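You operate a simulated robot arm through the tools that you are given. There is no shell and no other tool.

You are at the controls of a simulated robot arm. One attempt, no reset.

TASK
Zero the counter, wind 2 labels on and lock the brake again.
Fine: on the bench winder; window lamp and strobe stay off.

It is judged by the outcome, as a careful person would: the job done as asked, and still so three seconds after it is handed in. It fails if anything else is knocked over, pushed out of place, dropped, spilled or broken.

THE ROBOT
A 7-joint arm with a two-finger parallel gripper, fixed in place. Base frame: the origin is on the floor under the middle of its stand, x ahead of it, y to its left, z up. Lengths are in mm, angles in rad, forces in N, time in s.
It reaches about 1247 mm from its shoulder. Its first joint turns from -2.304 to 2.304 rad. Payload 3.91 kg.
The TCP is the grasp point between the finger pads, 30 mm short of the fingertips. In the tool frame z runs along the fingers and y along their closing line. Largest opening 110 mm; finger width 20, thickness 10; the body of the gripper, 48 by 112 mm, starts 55 mm behind the TCP.
Orientation is that of the tool frame in the base frame, as a unit quaternion [x, y, z, w]. With the fingers straight down and closing along the base's y, the tool's x points along the base's -x, its y along +y and its z along -z.

THE INTERFACE
- The arm moves only by the tool play_rows. Its argument "increments" is a list of rows, each a list of 7 numbers: the opening, from 0 (shut) to 1 (fully open), then the shift along the tool's x, y, z in mm, then the turn, a rotation vector about the tool's x, y, z in rad. In form: [[grip, dx, dy, dz, ax, ay, az], ...]. A call has 1 to 20 rows; each row is the pose to reach, as a shift and turn from the pose commanded when the call began, along the tool's axes at that moment. A row lasts 0.2 s, in which the tool goes at most 50 mm and 0.15 rad; a call with a longer step from one row to the next is refused whole, and so is a gripper value outside its range. A pose out of reach is approached as far as the arm can. The call stops where the force on the tool passes 90 N (or 10 N more than at its start, if that is more) or the arm is blocked; 0.2 s more then pass. The fingers move at their own pace (about 108 mm/s each) and stop on an object; they squeeze with about 31 N. The grip force told is the motor's: it shows also when the fingers shut on nothing. Time passes only in rows, and 0.2 s behind the last, so rows that repeat a pose let the fingers close. It gives the time, the measured TCP pose, the force on the tool (base axes), the opening and the grip force at its end, in the units of the frame above (readings bear some noise), with the torque about the TCP (base axes, N m) and any sound that the robot's microphone picked up.
- Cameras (640 x 400 px; columns grow to the right, rows downward): "scene" is fixed at [47, 499, 1530.9]; the picture's right is [0.94, -0.33, 0.00], its down [-0.30, -0.86, -0.42] and it looks along [0.14, 0.40, -0.91] (base axes); focal length 261 px, centre (320, 200). "wrist" rides on the gripper at [72, 17, -103] in the tool frame; the picture's right is [-0.23, 0.97, 0.00], its down [-0.76, -0.18, -0.62] and it looks along [-0.61, -0.14, 0.78] (tool axes); focal length 222 px, centre (320, 200). There is no depth. A picture from a camera that has moved, and an enlarged one, comes with that camera's place and axes in the base frame and with its lens.
- get_image(camera): a new picture of that camera. It takes no simulated time.
- inspect(camera, box): a new picture of the part [left, top, right, bottom] of that camera's present view, enlarged. It takes no simulated time.
- sign_off(): hands the job in; it is judged then, once.

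Places have to be worked out from the pictures, the camera data and where the tool is seen. Open the gripper and draw the arm clear of the work before you hand the job in, unless the task says otherwise.

The tools are called after "Request:" as a command line: name --pt "numbers of a row" for each row, then --argument value for the rest, lists and objects as JSON in quotes. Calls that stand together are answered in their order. play_rows: Moves the arm, as the interface text tells. Its arguments: {"type":"object","properties":{"increments":{"type":"array","items":{"type":"array","items":{"type":"number"}}}},"required":["increments"]} The other tools are called the same way: get_image (camera) takes a picture; inspect (camera, box) takes an enlarged picture of a part of a camera's view; sign_off () hands the job in.

At the start:

```text
clock: 0.0
eef_pos: [325.1, 564.5, 1229.0]
tcp_rot: [0.0, 1.0, 0.0, 0.0]
ft_force: [-0.4, 0.3, -0.1]
wrist_torque: [0.01, 0.0, -0.03]
grip_width: 110.1
finger_force: 0.0
```

scene: 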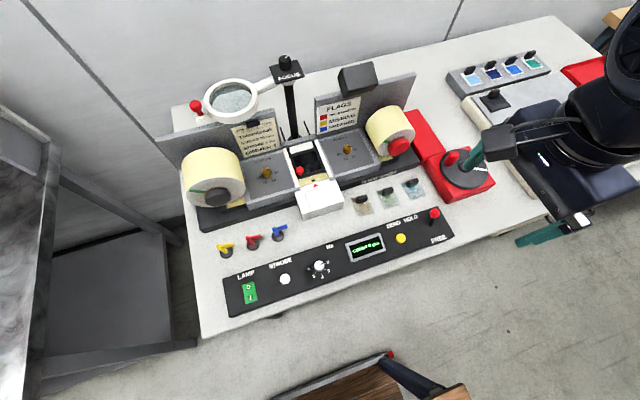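
wrist: 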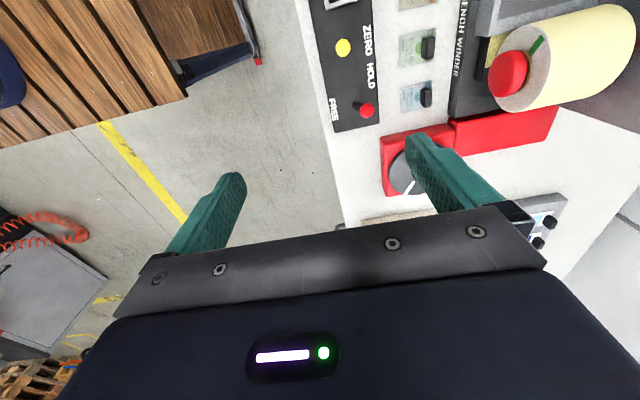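

I start by looking closer at the winder and its control panel.

Request:
inspect --camera "scene" --box '[210, 190, 470, 330]'

Request:
inspect --camera "scene" --box '[160, 50, 420, 220]'

Request:
inspect --camera "scene" --box '[340, 50, 620, 220]'

Request:
inspect --camera "wrist" --box '[310, 0, 640, 220]'

```text
2.46 times, centred on (340, 260) of scene
camera zoom: at [47.0, 499.0, 1530.9], right [0.94, -0.33, 0.0], down [-0.3, -0.86, -0.42], along [0.14, 0.4, -0.91], focal length 642 px, centre (271, 52)
```

zoom: 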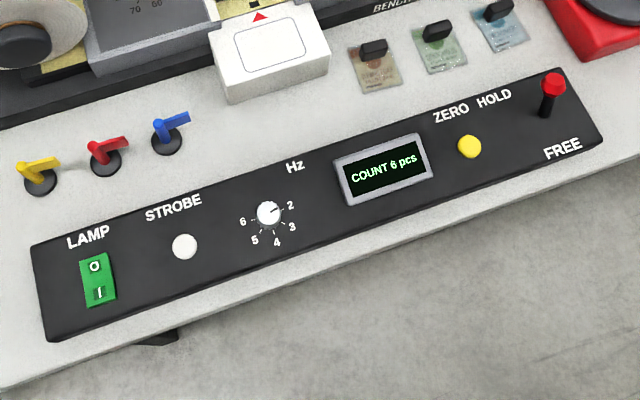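

```text
2.35 times, centred on (290, 135) of scene
camera zoom: at [47.0, 499.0, 1530.9], right [0.94, -0.33, 0.0], down [-0.3, -0.86, -0.42], along [0.14, 0.4, -0.91], focal length 613 px, centre (391, 353)
```

zoom: 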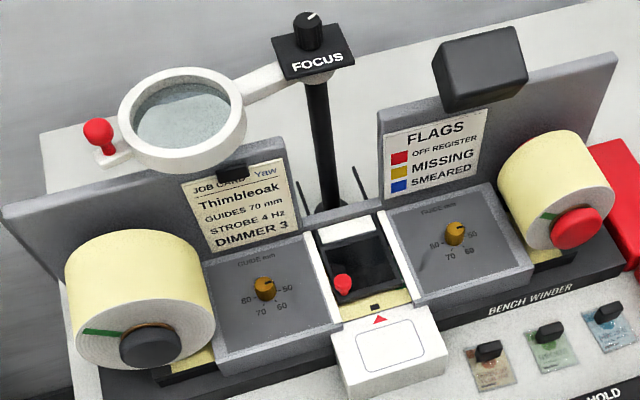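

```text
2.29 times, centred on (480, 135) of scene
camera zoom: at [47.0, 499.0, 1530.9], right [0.94, -0.33, 0.0], down [-0.3, -0.86, -0.42], along [0.14, 0.4, -0.91], focal length 596 px, centre (-46, 349)
```

zoom: 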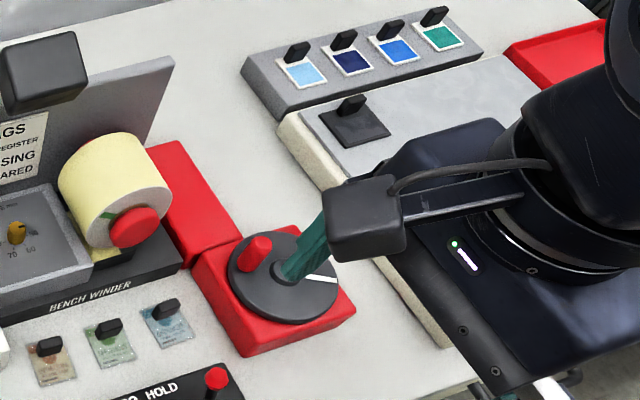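

```text
1.82 times, centred on (475, 110) of wrist
camera zoom: at [252.9, 581.7, 1333.1], right [0.23, 0.97, 0.0], down [0.76, -0.18, 0.62], along [0.61, -0.14, -0.78], focal length 404 px, centre (38, 364)
```

zoom: 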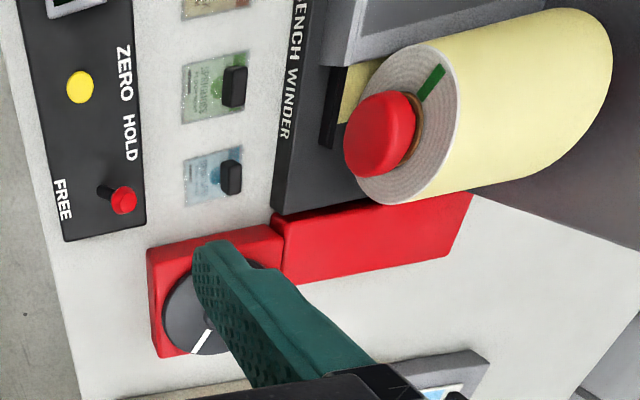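

The counter reads 6, the brake lever stands toward HOLD, and the hand crank seems to be the dark disk with the red peg on the red box near (540, 720). I move over at a safe height to view the crank with the wrist camera.

Request:
play_rows --pt "1 -2 40 8 0 0 0" --pt "1 -3 80 15 0 0 0" --pt "1 -5 120 22 0 0 0" --pt "1 -5 155 29 0 0 0" --pt "1 -5 155 29 0 0 0"

Request:
get_image --camera "wrist"

Request:
get_image --camera "scene"

```text
clock: 1.2
eef_pos: [330.7, 719.5, 1200.6]
tcp_rot: [0.001, 1.0, 0.0, 0.0]
ft_force: [-0.4, 0.4, -0.3]
wrist_torque: [-0.01, 0.04, -0.01]
grip_width: 109.9
finger_force: 0.0
```

```text
taken
camera wrist: at [258.3, 737.8, 1303.6], right [0.23, 0.97, 0.0], down [0.76, -0.18, 0.62], along [0.61, -0.14, -0.78], focal length 222 px, centre (320, 200)
```

wrist: 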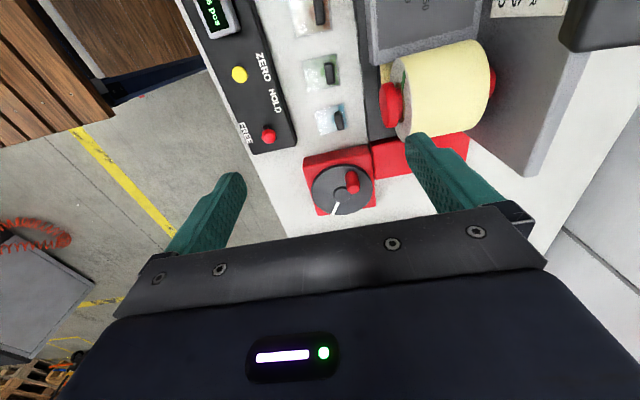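

```text
taken
```

scene: 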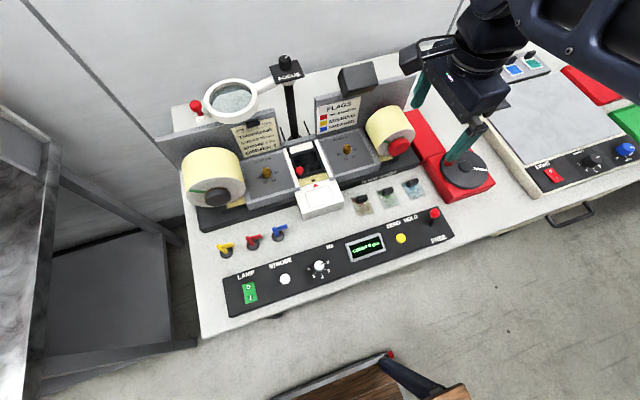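

Request:
inspect --camera "wrist" --box '[260, 80, 460, 220]'

Request:
inspect --camera "wrist" --box '[180, 0, 400, 160]'

Request:
inspect --camera "scene" --box '[400, 100, 520, 220]'

```text
2.86 times, centred on (360, 150) of wrist
camera zoom: at [258.3, 737.8, 1303.6], right [0.23, 0.97, 0.0], down [0.76, -0.18, 0.62], along [0.61, -0.14, -0.78], focal length 635 px, centre (206, 343)
```

zoom: 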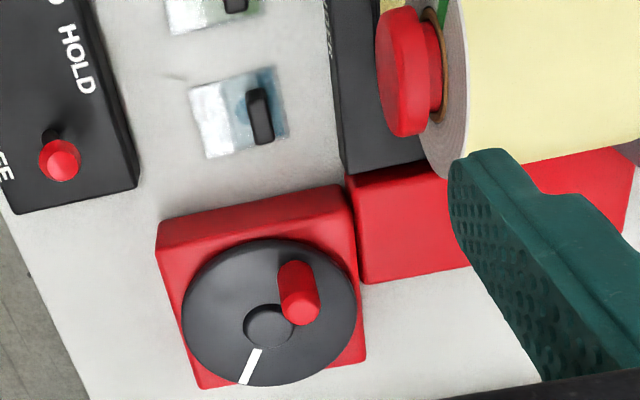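

```text
2.50 times, centred on (290, 80) of wrist
camera zoom: at [258.3, 737.8, 1303.6], right [0.23, 0.97, 0.0], down [0.76, -0.18, 0.62], along [0.61, -0.14, -0.78], focal length 555 px, centre (395, 500)
```

zoom: 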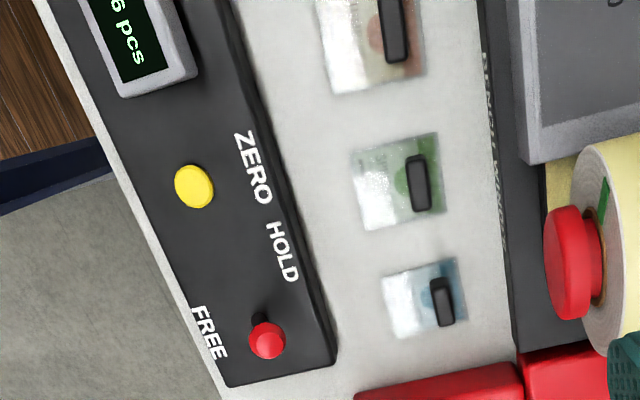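

```text
3.33 times, centred on (460, 160) of scene
camera zoom: at [47.0, 499.0, 1530.9], right [0.94, -0.33, 0.0], down [-0.3, -0.86, -0.42], along [0.14, 0.4, -0.91], focal length 869 px, centre (-147, 333)
```

zoom: 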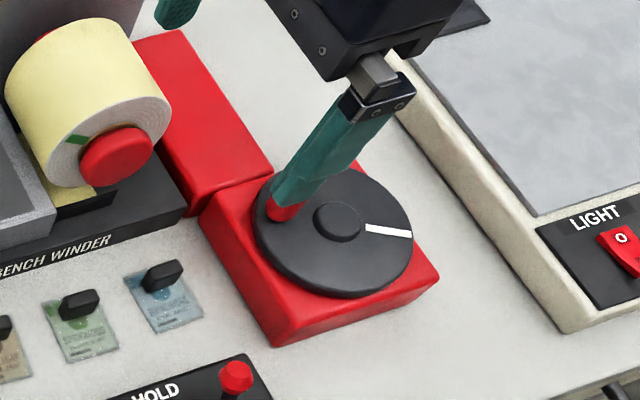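

The wrist view puts the crank hub near (528, 720, 950) with its red peg toward (503, 745), the brake knob near (384, 633, 946) and the yellow ZERO button near (291, 607, 918). I shut the fingers and go above the yellow button to check the alignment.

Request:
play_rows --pt "0 6 -19 32 0 0 0" --pt "0 13 -38 64 0 0 0" --pt "0 20 -56 95 0 0 0" --pt "0 26 -75 127 0 0 0" --pt "0 33 -94 150 0 0 0" --pt "0 39 -112 170 0 0 0" --pt "0 39 -112 170 0 0 0"

Request:
get_image --camera "wrist"

Request:
inspect --camera "scene" --box '[320, 140, 520, 265]'

```text
clock: 2.8
eef_pos: [293.1, 606.3, 1029.7]
tcp_rot: [0.0, 1.0, 0.0, 0.0]
ft_force: [0.2, -0.7, 0.1]
wrist_torque: [-0.02, 0.02, 0.0]
grip_width: 0.0
finger_force: 31.1
```

```text
taken
camera wrist: at [218.6, 624.5, 1134.7], right [0.23, 0.97, 0.0], down [0.76, -0.18, 0.62], along [0.61, -0.14, -0.78], focal length 222 px, centre (320, 200)
```

wrist: 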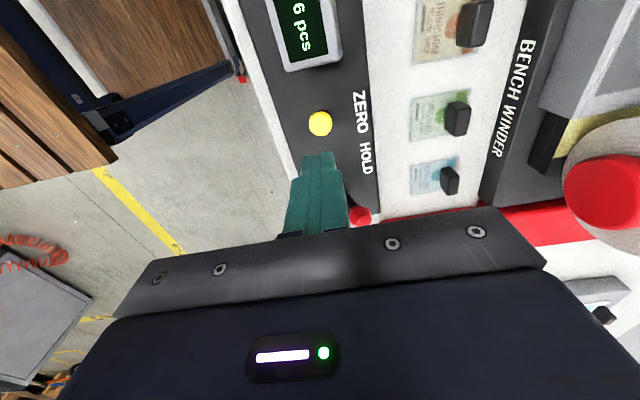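

```text
3.20 times, centred on (420, 202) of scene
camera zoom: at [47.0, 499.0, 1530.9], right [0.94, -0.33, 0.0], down [-0.3, -0.86, -0.42], along [0.14, 0.4, -0.91], focal length 834 px, centre (0, 192)
```

zoom: 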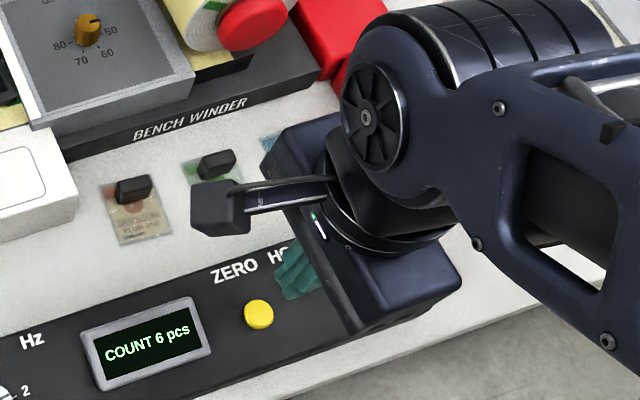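

The button measures at about (292.5, 607.5, 918) and the closed fingertips hang above it. I descend to just over the button and read the force.

Request:
play_rows --pt "0 -1.5 0 30 0 0 0" --pt "0 -1.5 0 60 0 0 0" --pt "0 -1.5 0 74 0 0 0" --pt "0 -1.5 0 76 0 0 0"

Request:
get_image --camera "wrist"

Request:
inspect --camera "scene" --box '[320, 180, 460, 270]'

```text
clock: 3.8
eef_pos: [293.8, 608.4, 957.8]
tcp_rot: [0.001, 1.0, 0.003, 0.001]
ft_force: [0.2, -10.6, 58.4]
wrist_torque: [-0.44, 0.26, 0.03]
grip_width: 0.0
finger_force: 30.1
heard: click
```

```text
taken
camera wrist: at [220.4, 624.5, 1061.9], right [0.23, 0.97, 0.01], down [0.76, -0.18, 0.62], along [0.61, -0.14, -0.78], focal length 222 px, centre (320, 200)
```

wrist: 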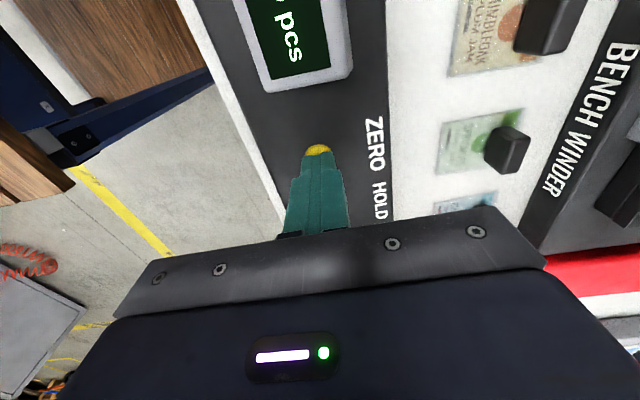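

```text
4.44 times, centred on (390, 225) of scene
camera zoom: at [47.0, 499.0, 1530.9], right [0.94, -0.33, 0.0], down [-0.3, -0.86, -0.42], along [0.14, 0.4, -0.91], focal length 1158 px, centre (9, 89)
```

zoom: 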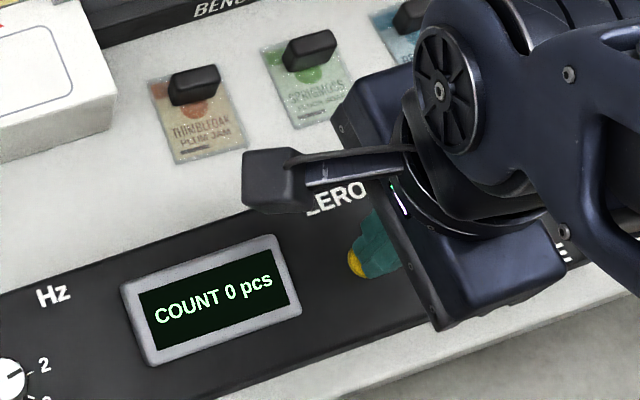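

The click was heard and the counter now reads 0. I raise the tool off the button.

Request:
play_rows --pt "0 0 0 -10 0 0 0" --pt "0 0 0 -40 0 0 0" --pt "0 0 0 -80 0 0 0" --pt "0 0 0 -120 0 0 0" --pt "0 40 0 -120 0 0 0" --pt "0 60 0 -120 0 0 0" --pt "0 60 0 -120 0 0 0"

Request:
get_image --camera "wrist"

Request:
inspect --camera "scene" --box '[320, 140, 520, 265]'

```text
clock: 5.4
eef_pos: [233.6, 606.7, 1075.1]
tcp_rot: [0.001, 1.0, 0.0, 0.0]
ft_force: [0.7, -0.6, -0.1]
wrist_torque: [0.04, 0.02, 0.0]
grip_width: 0.0
finger_force: 31.3
```

```text
taken
camera wrist: at [159.9, 625.0, 1179.3], right [0.23, 0.97, 0.0], down [0.76, -0.18, 0.62], along [0.61, -0.14, -0.78], focal length 222 px, centre (320, 200)
```

wrist: 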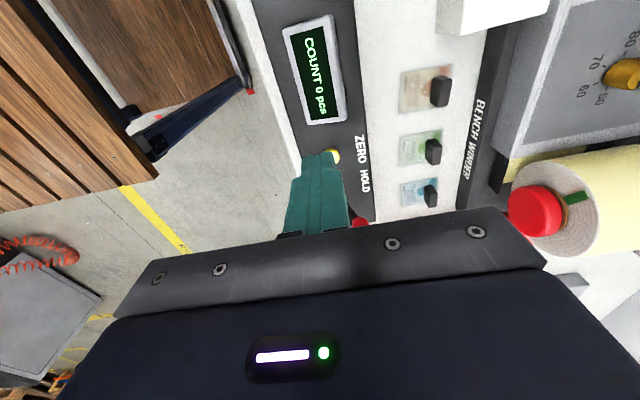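

```text
3.20 times, centred on (420, 202) of scene
camera zoom: at [47.0, 499.0, 1530.9], right [0.94, -0.33, 0.0], down [-0.3, -0.86, -0.42], along [0.14, 0.4, -0.91], focal length 834 px, centre (0, 192)
```

zoom: 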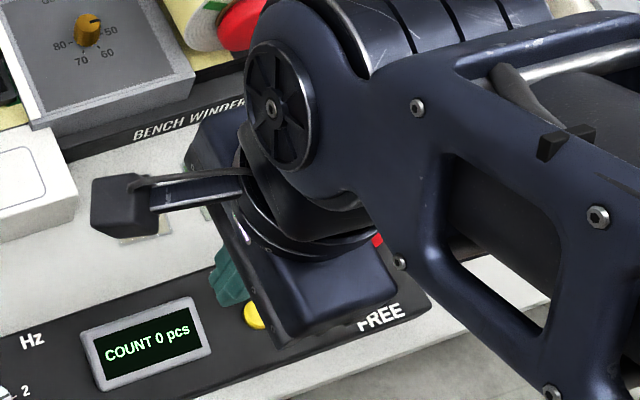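

Counter stays at 0. Next I open the fingers and shift so that the brake lever lies in the clear centre of the wrist view.

Request:
play_rows --pt "1 -18 25 -3 0 0 0" --pt "1 -36 51 -6 0 0 0" --pt "1 -36 51 -6 0 0 0" --pt "1 -36 51 -6 0 0 0"

Request:
get_image --camera "wrist"

Request:
inspect --camera "wrist" --box '[240, 130, 400, 230]'

Request:
inspect --camera "scene" --box '[380, 180, 480, 250]'

```text
clock: 6.4
eef_pos: [271.1, 656.7, 1081.6]
tcp_rot: [0.0, 1.0, 0.0, 0.0]
ft_force: [-0.4, -0.9, 0.8]
wrist_torque: [0.01, -0.03, -0.03]
grip_width: 110.0
finger_force: 0.0
```

```text
taken
camera wrist: at [197.1, 675.7, 1185.3], right [0.23, 0.97, 0.0], down [0.76, -0.18, 0.62], along [0.61, -0.14, -0.78], focal length 222 px, centre (320, 200)
```

wrist: 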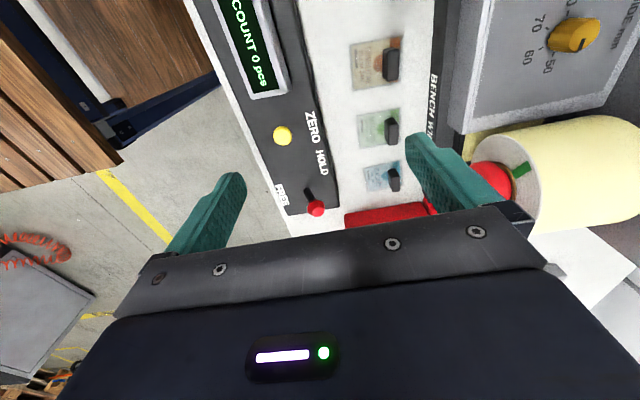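

```text
4.00 times, centred on (320, 180) of wrist
camera zoom: at [197.1, 675.7, 1185.3], right [0.23, 0.97, 0.0], down [0.76, -0.18, 0.62], along [0.61, -0.14, -0.78], focal length 888 px, centre (320, 280)
```

zoom: 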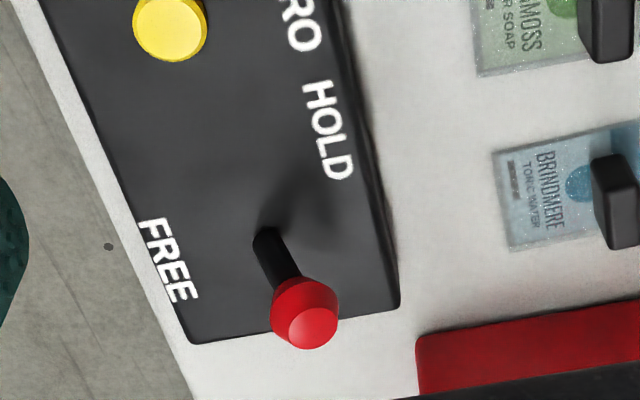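

```text
5.71 times, centred on (430, 215) of scene
camera zoom: at [47.0, 499.0, 1530.9], right [0.94, -0.33, 0.0], down [-0.3, -0.86, -0.42], along [0.14, 0.4, -0.91], focal length 1489 px, centre (-309, 114)
```

zoom: 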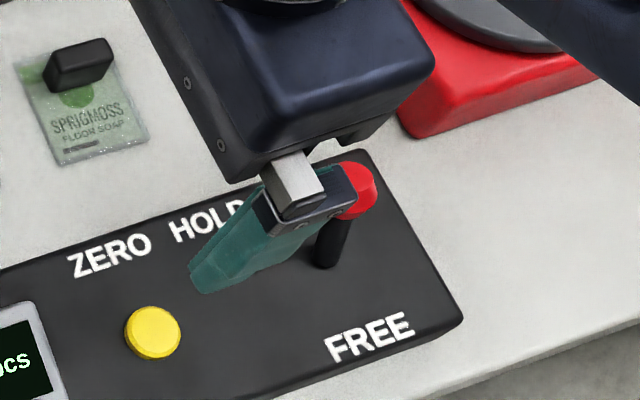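

The knob sits at about (381, 628, 960), its pivot near y 612, so it leans toward HOLD (+y) and FREE lies toward −y. I shut the fingers and come down on the +y side of the knob.

Request:
play_rows --pt "0 -38 1 0 0 0 0" --pt "0 -76 2 0 0 0 0" --pt "0 -112 3 0 0 0 0" --pt "0 -112 3 40 0 0 0" --pt "0 -112 3 75 0 0 0" --pt "0 -112 3 100 0 0 0" --pt "0 -112 3 105 0 0 0"

Request:
get_image --camera "wrist"

Request:
inspect --camera "scene" --box '[340, 160, 500, 260]'

```text
clock: 8.0
eef_pos: [381.7, 661.2, 975.0]
tcp_rot: [0.0, 1.0, 0.0, 0.0]
ft_force: [-0.5, -0.4, 0.9]
wrist_torque: [-0.02, 0.01, 0.01]
grip_width: 0.0
finger_force: 30.7
```

```text
taken
camera wrist: at [308.0, 678.9, 1079.1], right [0.23, 0.97, 0.0], down [0.76, -0.18, 0.62], along [0.61, -0.14, -0.78], focal length 222 px, centre (320, 200)
```

wrist: 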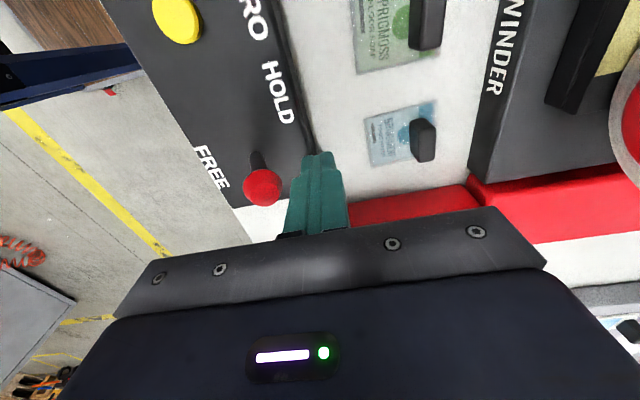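

```text
4.00 times, centred on (420, 210) of scene
camera zoom: at [47.0, 499.0, 1530.9], right [0.94, -0.33, 0.0], down [-0.3, -0.86, -0.42], along [0.14, 0.4, -0.91], focal length 1043 px, centre (-80, 160)
```

zoom: 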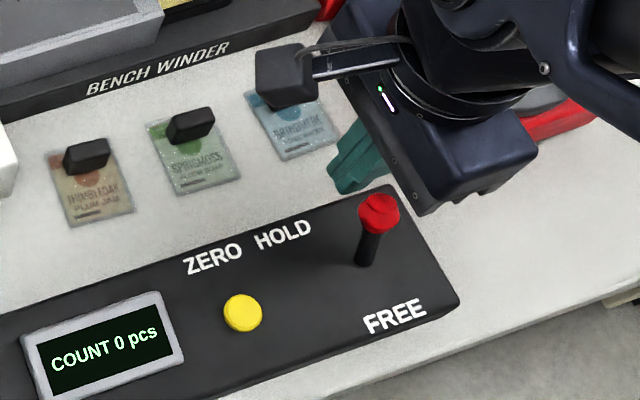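

The knob is clearly seen on the −y side of the closed fingers. I push it toward −y in small steps, slightly lower for good contact, watching the force.

Request:
play_rows --pt "0 0 -4 4 0 0 0" --pt "0 0 -10 4 0 0 0" --pt "0 0 -15 4 0 0 0" --pt "0 0 -20 4 0 0 0" --pt "0 0 -25 4 0 0 0" --pt "0 0 -30 4 0 0 0" --pt "0 0 -35 4 0 0 0"

Request:
get_image --camera "wrist"

Request:
inspect --camera "scene" --box '[340, 160, 500, 260]'

```text
clock: 9.6
eef_pos: [382.2, 625.1, 970.9]
tcp_rot: [0.0, 1.0, 0.0, 0.0]
ft_force: [-0.3, 0.5, -0.8]
wrist_torque: [0.01, 0.0, 0.0]
grip_width: 0.0
finger_force: 31.2
```

```text
taken
camera wrist: at [308.7, 643.0, 1075.1], right [0.23, 0.97, 0.0], down [0.76, -0.18, 0.62], along [0.61, -0.14, -0.78], focal length 222 px, centre (320, 200)
```

wrist: 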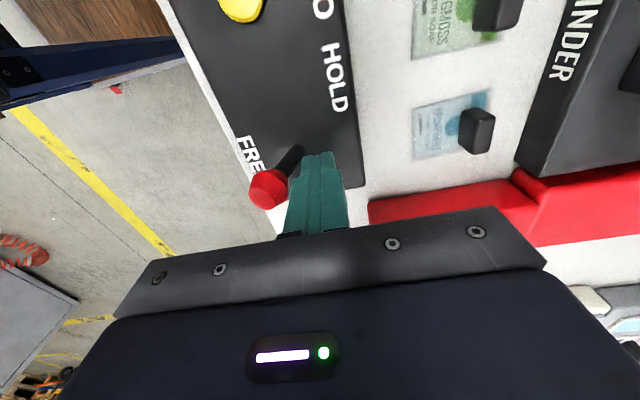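

```text
4.00 times, centred on (420, 210) of scene
camera zoom: at [47.0, 499.0, 1530.9], right [0.94, -0.33, 0.0], down [-0.3, -0.86, -0.42], along [0.14, 0.4, -0.91], focal length 1043 px, centre (-80, 160)
```

zoom: 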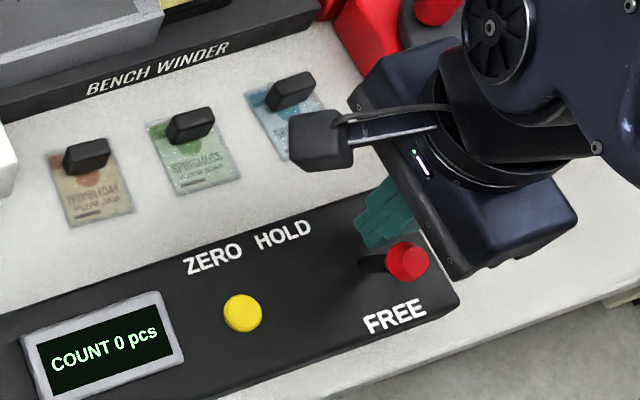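

The lever has snapped over to FREE (knob now near y 595) and the fingers are free of it. I lift and move to look at the crank from closer with open fingers.

Request:
play_rows --pt "0 0 2 -40 0 0 0" --pt "0 0 4 -80 0 0 0" --pt "0 0 6 -120 0 0 0" --pt "1 -5 50 -120 0 0 0" --pt "1 -10 95 -120 0 0 0" --pt "1 -17 140 -120 0 0 0" --pt "1 -17 140 -120 0 0 0"

Request:
get_image --camera "wrist"

Request:
inspect --camera "wrist" --box '[240, 120, 400, 220]'

Request:
inspect --camera "scene" --box '[380, 120, 520, 220]'

```text
clock: 11.2
eef_pos: [399.4, 767.1, 1090.7]
tcp_rot: [0.0, 1.0, 0.0, 0.0]
ft_force: [0.4, 0.1, 0.4]
wrist_torque: [0.02, 0.0, -0.02]
grip_width: 109.9
finger_force: 0.0
```

```text
taken
camera wrist: at [326.2, 784.3, 1195.6], right [0.23, 0.97, 0.0], down [0.76, -0.18, 0.62], along [0.61, -0.14, -0.78], focal length 222 px, centre (320, 200)
```

wrist: 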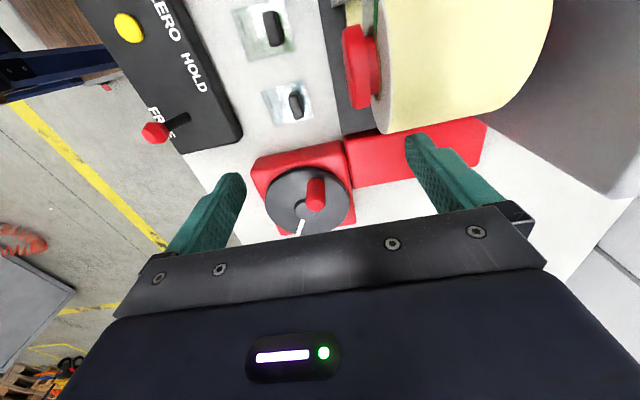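

```text
4.00 times, centred on (320, 170) of wrist
camera zoom: at [326.2, 784.3, 1195.6], right [0.23, 0.97, 0.0], down [0.76, -0.18, 0.62], along [0.61, -0.14, -0.78], focal length 888 px, centre (320, 320)
```

zoom: 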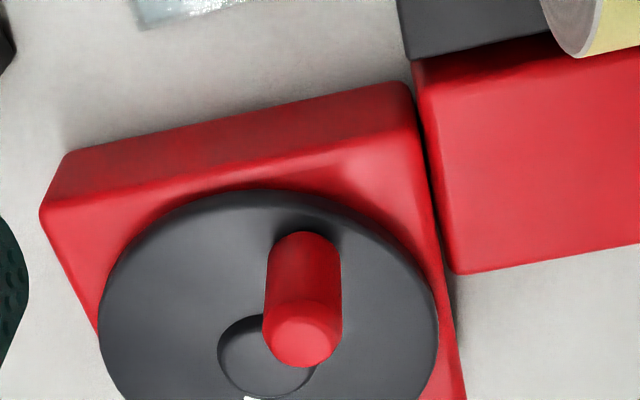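

```text
4.00 times, centred on (450, 170) of scene
camera zoom: at [47.0, 499.0, 1530.9], right [0.94, -0.33, 0.0], down [-0.3, -0.86, -0.42], along [0.14, 0.4, -0.91], focal length 1043 px, centre (-200, 320)
```

zoom: 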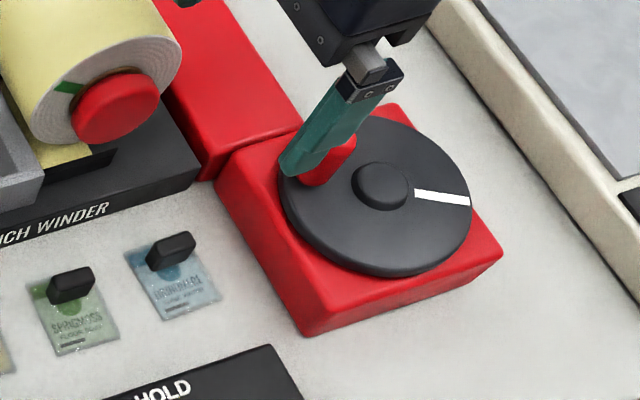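

The crank peg stands at about (494.5, 740) with top near z 982, on a disk centred near (521.5, 719), radius about 34 mm. I shut the fingers, go to a spot just behind the peg for a clockwise push, and first record the right spool's green mark as a reference.

Request:
play_rows --pt "0 -30 -20 0 0 0 0" --pt "0 -60 -40 0 0 0 0" --pt "0 -90 -57.5 0 0 0 0" --pt "0 -90 -57.5 30 0 0 0" --pt "0 -90 -57.5 55 0 0 0" --pt "0 -90 -57.5 55 0 0 0"

Request:
get_image --camera "wrist"

Request:
inspect --camera "wrist" --box '[260, 120, 420, 220]'

Request:
inspect --camera "scene" --box '[360, 90, 520, 210]'

Request:
inspect --camera "scene" --box '[340, 90, 430, 170]'

```text
clock: 12.6
eef_pos: [489.7, 710.3, 1037.7]
tcp_rot: [0.0, 1.0, 0.0, 0.0]
ft_force: [-0.3, -1.6, 0.3]
wrist_torque: [0.05, -0.01, 0.02]
grip_width: 0.0
finger_force: 31.5
```

```text
taken
camera wrist: at [415.7, 726.4, 1141.2], right [0.23, 0.97, 0.0], down [0.76, -0.18, 0.62], along [0.61, -0.14, -0.78], focal length 222 px, centre (320, 200)
```

wrist: 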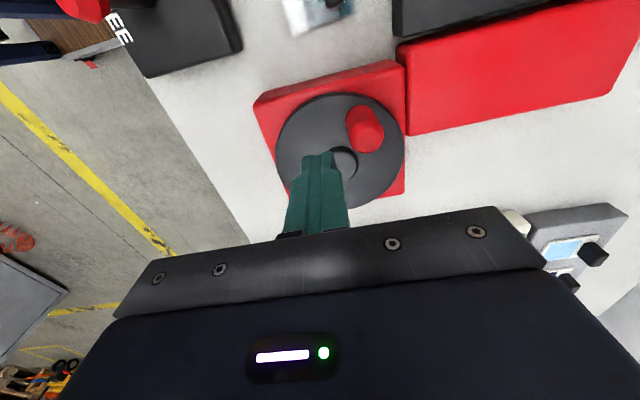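

```text
4.00 times, centred on (340, 170) of wrist
camera zoom: at [415.7, 726.4, 1141.2], right [0.23, 0.97, 0.0], down [0.76, -0.18, 0.62], along [0.61, -0.14, -0.78], focal length 888 px, centre (240, 320)
```

zoom: 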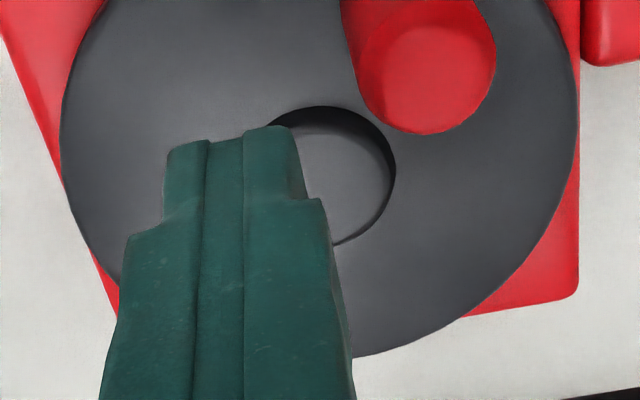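

```text
3.33 times, centred on (440, 150) of scene
camera zoom: at [47.0, 499.0, 1530.9], right [0.94, -0.33, 0.0], down [-0.3, -0.86, -0.42], along [0.14, 0.4, -0.91], focal length 869 px, centre (-80, 367)
```

zoom: 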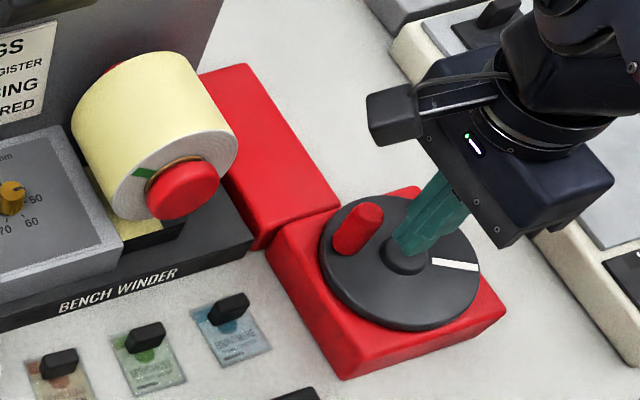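

```text
5.00 times, centred on (385, 130) of scene
camera zoom: at [47.0, 499.0, 1530.9], right [0.94, -0.33, 0.0], down [-0.3, -0.86, -0.42], along [0.14, 0.4, -0.91], focal length 1303 px, centre (-5, 550)
```

zoom: 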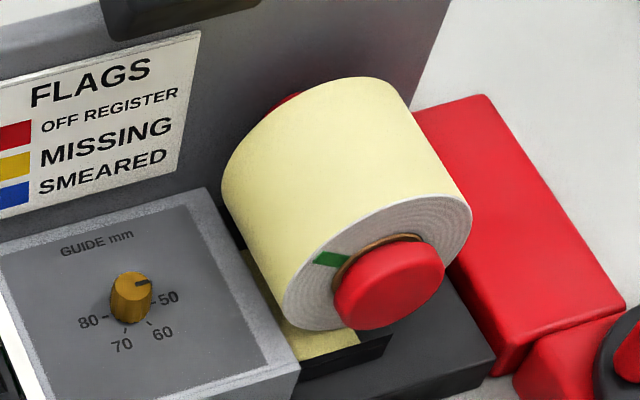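

The peg is better placed now at about (489, 743) about a hub at (526, 721), radius roughly 42 mm. I lower the closed fingertips to z 960 behind the peg and make a small clockwise test push along the circle.

Request:
play_rows --pt "0 0 0 25 0 0 0" --pt "0 0 0 46 0 0 0" --pt "0 2.6 1.1 46 0 0 0" --pt "0 3.4 4.7 46 0 0 0" --pt "0 3.8 8.3 46 0 0 0" --pt "0 4 12 46 0 0 0" --pt "0 3.8 15.7 46 0 0 0" --pt "0 3.4 19.3 46 0 0 0"

Request:
get_image --camera "wrist"

Request:
inspect --camera "scene" --box '[340, 90, 430, 170]'

Request:
inspect --camera "scene" --box '[330, 120, 530, 260]'

```text
clock: 14.4
eef_pos: [485.4, 727.1, 991.2]
tcp_rot: [0.0, 1.0, 0.0, 0.0]
ft_force: [-0.3, -1.2, 0.1]
wrist_torque: [-0.02, 0.0, -0.03]
grip_width: 0.5
finger_force: 31.4
```

```text
taken
camera wrist: at [411.9, 745.4, 1094.5], right [0.23, 0.97, 0.0], down [0.76, -0.18, 0.62], along [0.61, -0.14, -0.78], focal length 222 px, centre (320, 200)
```

wrist: 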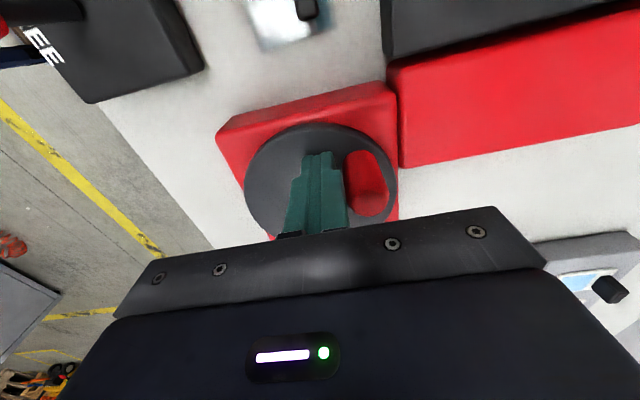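

```text
5.00 times, centred on (385, 130) of scene
camera zoom: at [47.0, 499.0, 1530.9], right [0.94, -0.33, 0.0], down [-0.3, -0.86, -0.42], along [0.14, 0.4, -0.91], focal length 1303 px, centre (-5, 550)
```

zoom: 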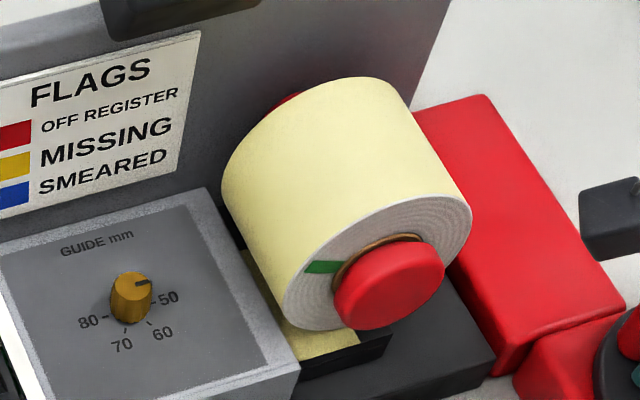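

```text
2.86 times, centred on (430, 190) of scene
camera zoom: at [47.0, 499.0, 1530.9], right [0.94, -0.33, 0.0], down [-0.3, -0.86, -0.42], along [0.14, 0.4, -0.91], focal length 745 px, centre (6, 229)
```

zoom: 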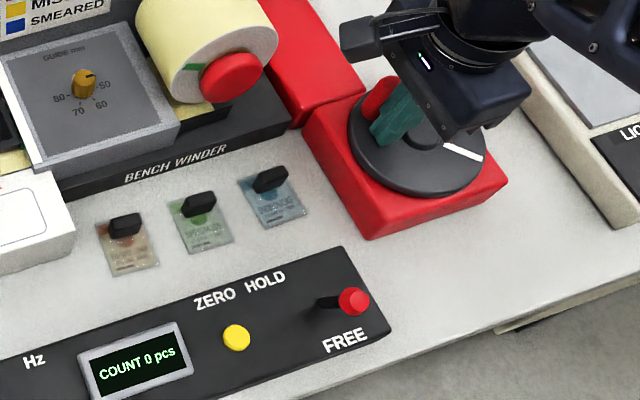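

The spool's green mark moved so the roll's underside travels +x, which takes in the web that enters beneath it, and the peg moves freely. I continue clockwise by about 30° and check the counter.

Request:
play_rows --pt "0 -0.8 3.6 0 0 0 0" --pt "0 -1.9 7.1 0 0 0 0" --pt "0 -3.3 10.5 0 0 0 0" --pt "0 -5 13.7 0 0 0 0" --pt "0 -7 16.8 0 0 0 0" --pt "0 -9.2 19.7 0 0 0 0"

Request:
get_image --camera "wrist"

Request:
inspect --camera "scene" --box '[280, 90, 380, 200]'

Request:
inspect --camera "scene" --box '[330, 120, 530, 260]'

```text
clock: 15.8
eef_pos: [493.7, 746.9, 990.2]
tcp_rot: [0.001, 1.0, 0.001, 0.0]
ft_force: [-0.5, -0.2, 1.1]
wrist_torque: [-0.02, -0.04, -0.02]
grip_width: 0.0
finger_force: 30.9
```

```text
taken
camera wrist: at [421.3, 765.0, 1093.7], right [0.23, 0.97, 0.0], down [0.76, -0.18, 0.62], along [0.61, -0.14, -0.78], focal length 222 px, centre (320, 200)
```

wrist: 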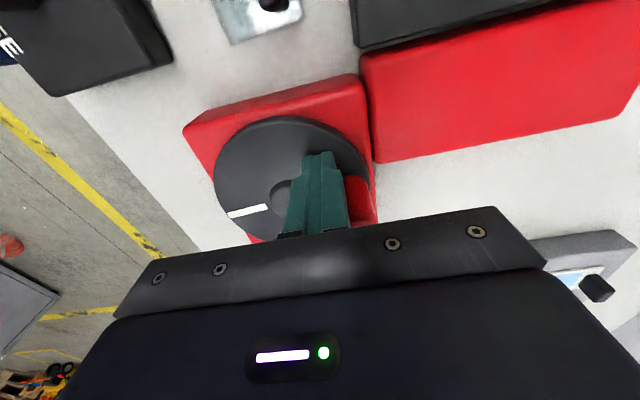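

```text
3.64 times, centred on (330, 145) of scene
camera zoom: at [47.0, 499.0, 1530.9], right [0.94, -0.33, 0.0], down [-0.3, -0.86, -0.42], along [0.14, 0.4, -0.91], focal length 948 px, centre (284, 400)
```

zoom: 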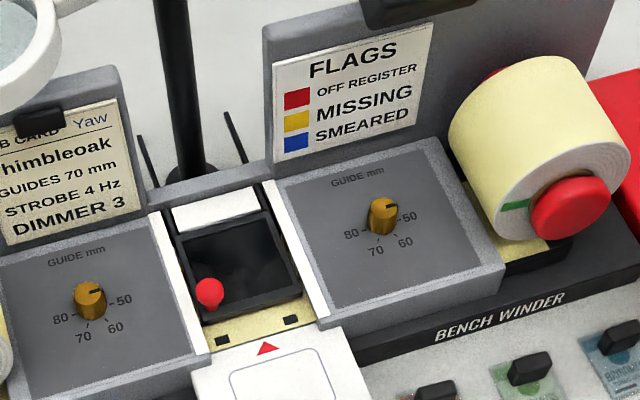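

```text
2.86 times, centred on (430, 190) of scene
camera zoom: at [47.0, 499.0, 1530.9], right [0.94, -0.33, 0.0], down [-0.3, -0.86, -0.42], along [0.14, 0.4, -0.91], focal length 745 px, centre (6, 229)
```

zoom: 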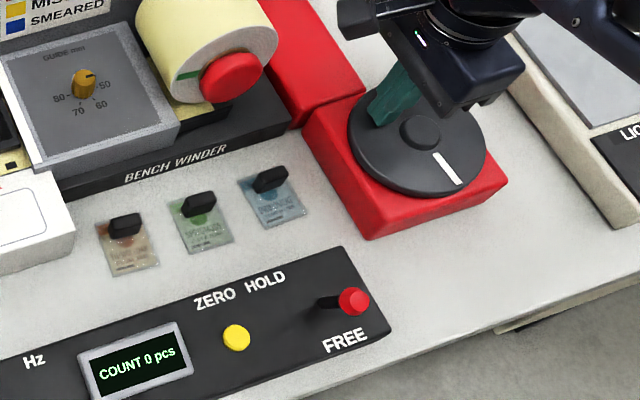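

The counter still reads 0, and register marks on the web are moving past the red pointer in the window. I zoom on the window to measure the mark travel.

Request:
inspect --camera "scene" --box '[285, 165, 345, 205]'

Request:
inspect --camera "scene" --box '[340, 225, 400, 265]'

```text
10.00 times, centred on (315, 185) of scene
camera zoom: at [47.0, 499.0, 1530.9], right [0.94, -0.33, 0.0], down [-0.3, -0.86, -0.42], along [0.14, 0.4, -0.91], focal length 2606 px, centre (370, 350)
```

zoom: 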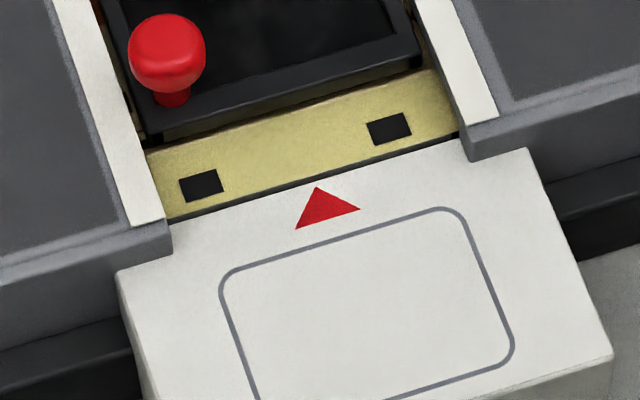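

```text
10.00 times, centred on (370, 245) of scene
camera zoom: at [47.0, 499.0, 1530.9], right [0.94, -0.33, 0.0], down [-0.3, -0.86, -0.42], along [0.14, 0.4, -0.91], focal length 2606 px, centre (-180, -250)
```

zoom: 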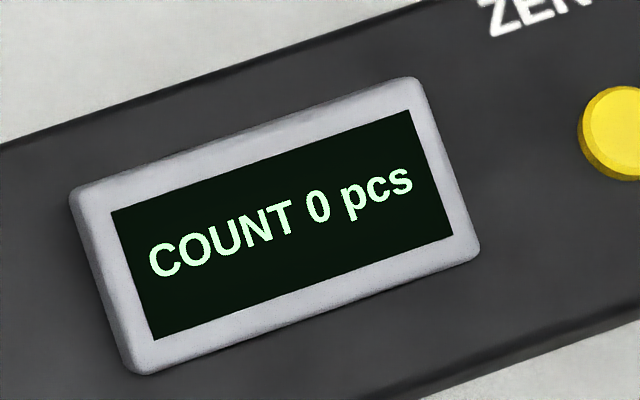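

One mark pitch spans about 196 px here, and the starting mark was aligned with the triangle; the crank has turned about 56° for roughly 0.46 pitch, which suggests about 120° per label. I go on another ~20° to confirm direction and see when the counter steps.

Request:
play_rows --pt "0 -2.5 2.7 0 0 0 0" --pt "0 -5.2 5.2 0 0 0 0" --pt "0 -8.1 7.4 0 0 0 0" --pt "0 -11.2 9.4 0 0 0 0"

Request:
inspect --camera "scene" --box '[285, 165, 345, 205]'

Request:
inspect --camera "scene" --box '[330, 120, 530, 260]'

Request:
inspect --camera "wrist" --box '[200, 100, 400, 240]'

```text
clock: 16.8
eef_pos: [504.9, 757.0, 989.8]
tcp_rot: [0.001, 1.0, 0.0, 0.0]
ft_force: [0.3, -0.1, 0.8]
wrist_torque: [-0.02, 0.01, -0.02]
grip_width: 0.0
finger_force: 30.8
```

```text
10.00 times, centred on (315, 185) of scene
camera zoom: at [47.0, 499.0, 1530.9], right [0.94, -0.33, 0.0], down [-0.3, -0.86, -0.42], along [0.14, 0.4, -0.91], focal length 2606 px, centre (370, 350)
```

zoom: 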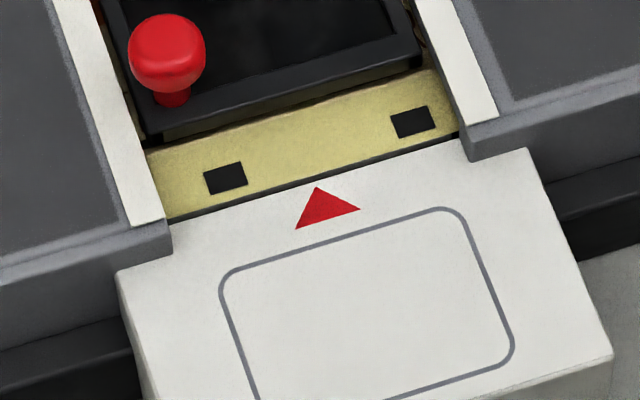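

```text
2.86 times, centred on (430, 190) of scene
camera zoom: at [47.0, 499.0, 1530.9], right [0.94, -0.33, 0.0], down [-0.3, -0.86, -0.42], along [0.14, 0.4, -0.91], focal length 745 px, centre (6, 229)
```

zoom: 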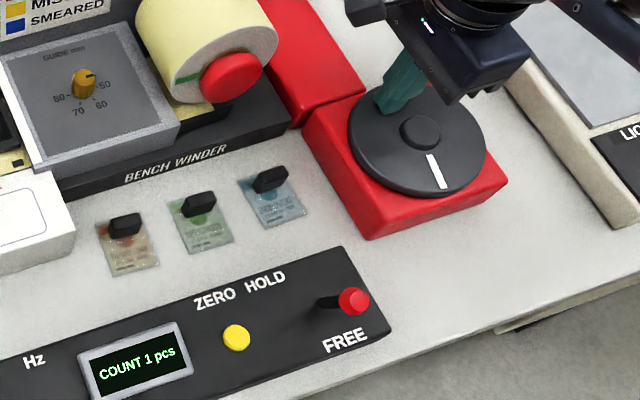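

```text
2.86 times, centred on (300, 170) of wrist
camera zoom: at [432.8, 774.2, 1093.9], right [0.23, 0.97, 0.0], down [0.76, -0.18, 0.62], along [0.61, -0.14, -0.78], focal length 635 px, centre (377, 286)
```

zoom: 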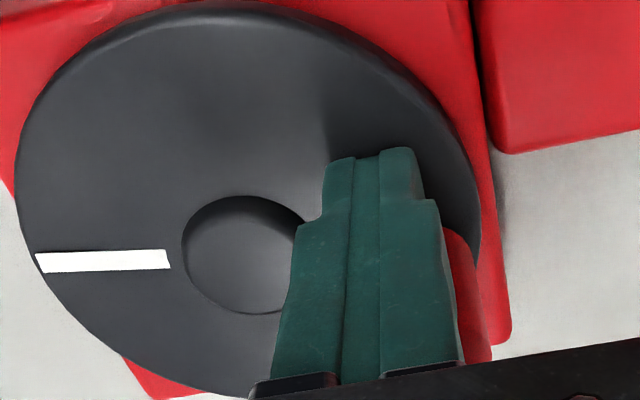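

The counter stepped to 1 at about 0.6 pitch and the marks move right, so the display rounds; I want exactly 2 pitches, with a mark again aligned on the triangle (about 240° of crank in all). I keep pushing the peg around to about 150°.

Request:
play_rows --pt "0 -3.25 0.7 0 0 0 0" --pt "0 -6.6 2.1 0 0 0 0" --pt "0 -10.1 3.2 0 0 0 0" --pt "0 -13.7 4.0 0 0 0 0" --pt "0 -17.3 4.4 0 0 0 0" --pt "0 -21 4.6 0 0 0 0" --pt "0 -24.7 4.4 0 0 0 0" --pt "0 -28.3 4.0 0 0 0 0" --pt "0 -31.9 3.2 0 0 0 0" --pt "0 -35.4 2.1 0 0 0 0" --pt "0 -38.75 0.7 0 0 0 0" --pt "0 -42 -1 0 0 0 0" --pt "0 -45.1 -3 0 0 0 0" --pt "0 -48 -5.2 0 0 0 0" --pt "0 -50.7 -7.7 0 0 0 0"

Request:
inspect --camera "scene" --box '[285, 165, 345, 205]'

Request:
inspect --camera "scene" --box '[330, 120, 530, 260]'

Request:
inspect --camera "wrist" --box '[200, 100, 400, 240]'

```text
clock: 20.0
eef_pos: [556.0, 749.3, 991.3]
tcp_rot: [0.0, 1.0, 0.0, 0.0]
ft_force: [0.0, 0.0, -0.2]
wrist_torque: [0.03, 0.05, -0.03]
grip_width: 0.0
finger_force: 30.6
```

```text
10.00 times, centred on (315, 185) of scene
camera zoom: at [47.0, 499.0, 1530.9], right [0.94, -0.33, 0.0], down [-0.3, -0.86, -0.42], along [0.14, 0.4, -0.91], focal length 2606 px, centre (370, 350)
```

zoom: 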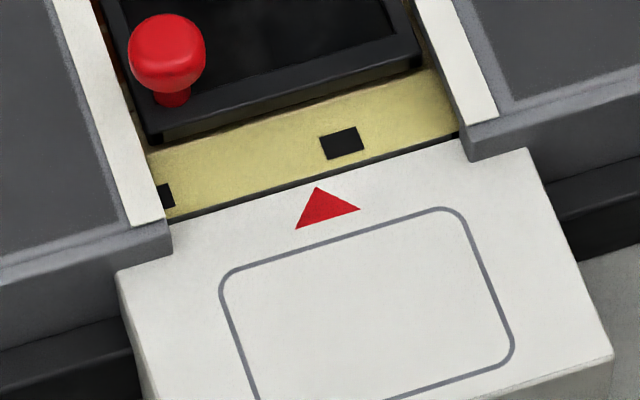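

```text
2.86 times, centred on (430, 190) of scene
camera zoom: at [47.0, 499.0, 1530.9], right [0.94, -0.33, 0.0], down [-0.3, -0.86, -0.42], along [0.14, 0.4, -0.91], focal length 745 px, centre (6, 229)
```

zoom: 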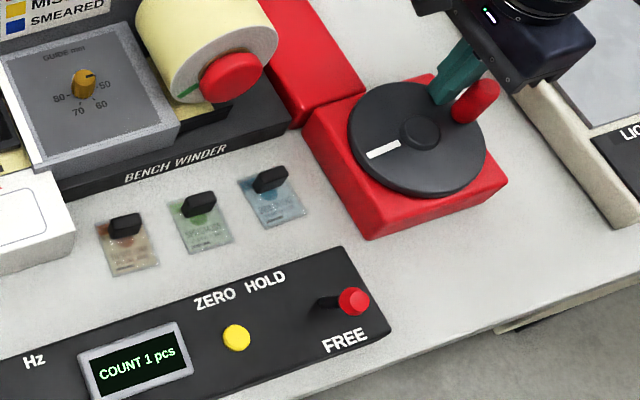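

```text
2.86 times, centred on (300, 170) of wrist
camera zoom: at [483.5, 766.8, 1094.5], right [0.23, 0.97, 0.0], down [0.76, -0.18, 0.62], along [0.61, -0.14, -0.78], focal length 635 px, centre (377, 286)
```

zoom: 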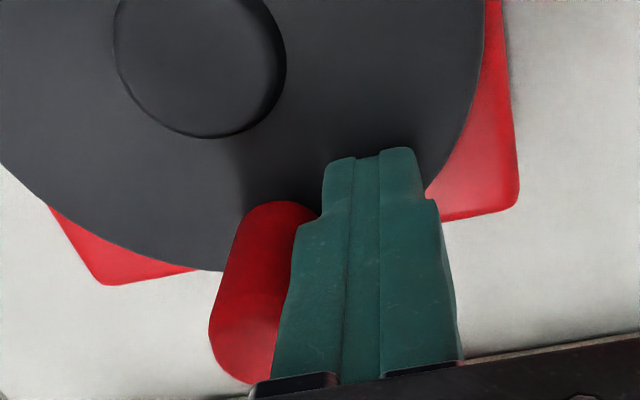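

The mark is now about 0.2 pitch past the triangle for the first label (total ≈1.2 pitches, about 126° per pitch), so roughly 103° remain. I push on another ~75° and then check before the fine finish.

Request:
play_rows --pt "0 -2.5 -2.7 0 0 0 0" --pt "0 -4.7 -5.6 0 0 0 0" --pt "0 -6.7 -8.7 0 0 0 0" --pt "0 -8.4 -11.95 0 0 0 0" --pt "0 -9.8 -15.3 0 0 0 0" --pt "0 -10.9 -18.8 0 0 0 0" --pt "0 -11.7 -22.4 0 0 0 0" --pt "0 -12.1 -26 0 0 0 0" --pt "0 -12.3 -29.7 0 0 0 0" --pt "0 -12.1 -33.4 0 0 0 0" --pt "0 -11.7 -37 0 0 0 0" --pt "0 -10.9 -40.6 0 0 0 0" --pt "0 -9.8 -44.1 0 0 0 0" --pt "0 -8.4 -47.45 0 0 0 0"

Request:
inspect --camera "scene" --box '[285, 165, 345, 205]'

Request:
inspect --camera "scene" --box '[330, 120, 530, 260]'

Request:
inspect --camera "wrist" --box '[200, 100, 400, 240]'

```text
clock: 23.0
eef_pos: [564.4, 701.6, 989.6]
tcp_rot: [0.0, 1.0, 0.0, 0.0]
ft_force: [1.1, 0.8, 0.4]
wrist_torque: [0.0, 0.0, -0.01]
grip_width: 0.0
finger_force: 30.7
```

```text
10.00 times, centred on (315, 185) of scene
camera zoom: at [47.0, 499.0, 1530.9], right [0.94, -0.33, 0.0], down [-0.3, -0.86, -0.42], along [0.14, 0.4, -0.91], focal length 2606 px, centre (370, 350)
```

zoom: 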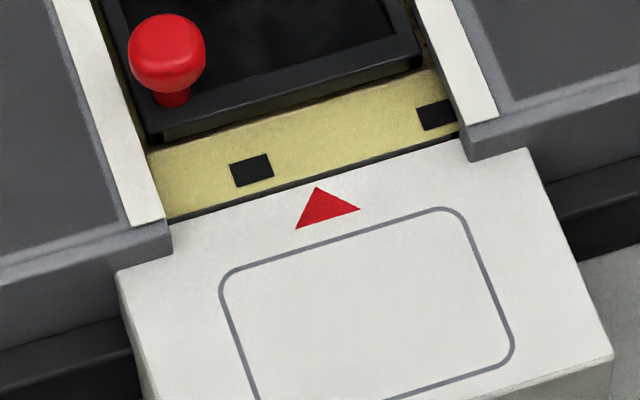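

```text
2.86 times, centred on (430, 190) of scene
camera zoom: at [47.0, 499.0, 1530.9], right [0.94, -0.33, 0.0], down [-0.3, -0.86, -0.42], along [0.14, 0.4, -0.91], focal length 745 px, centre (6, 229)
```

zoom: 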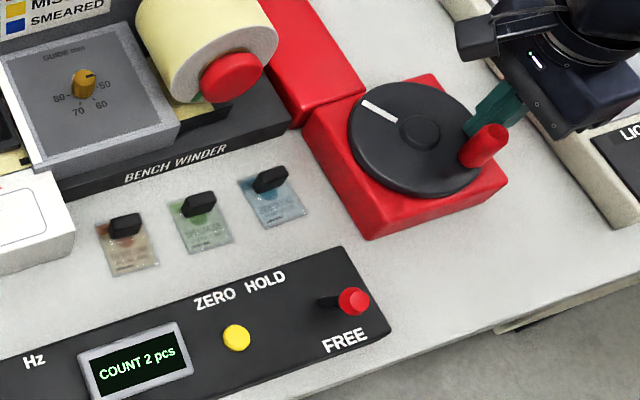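

```text
2.86 times, centred on (300, 170) of wrist
camera zoom: at [491.7, 719.7, 1093.8], right [0.23, 0.97, 0.0], down [0.76, -0.18, 0.62], along [0.61, -0.14, -0.78], focal length 635 px, centre (377, 286)
```

zoom: 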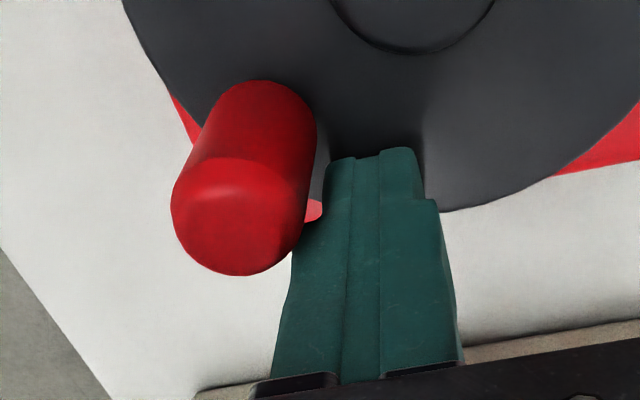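

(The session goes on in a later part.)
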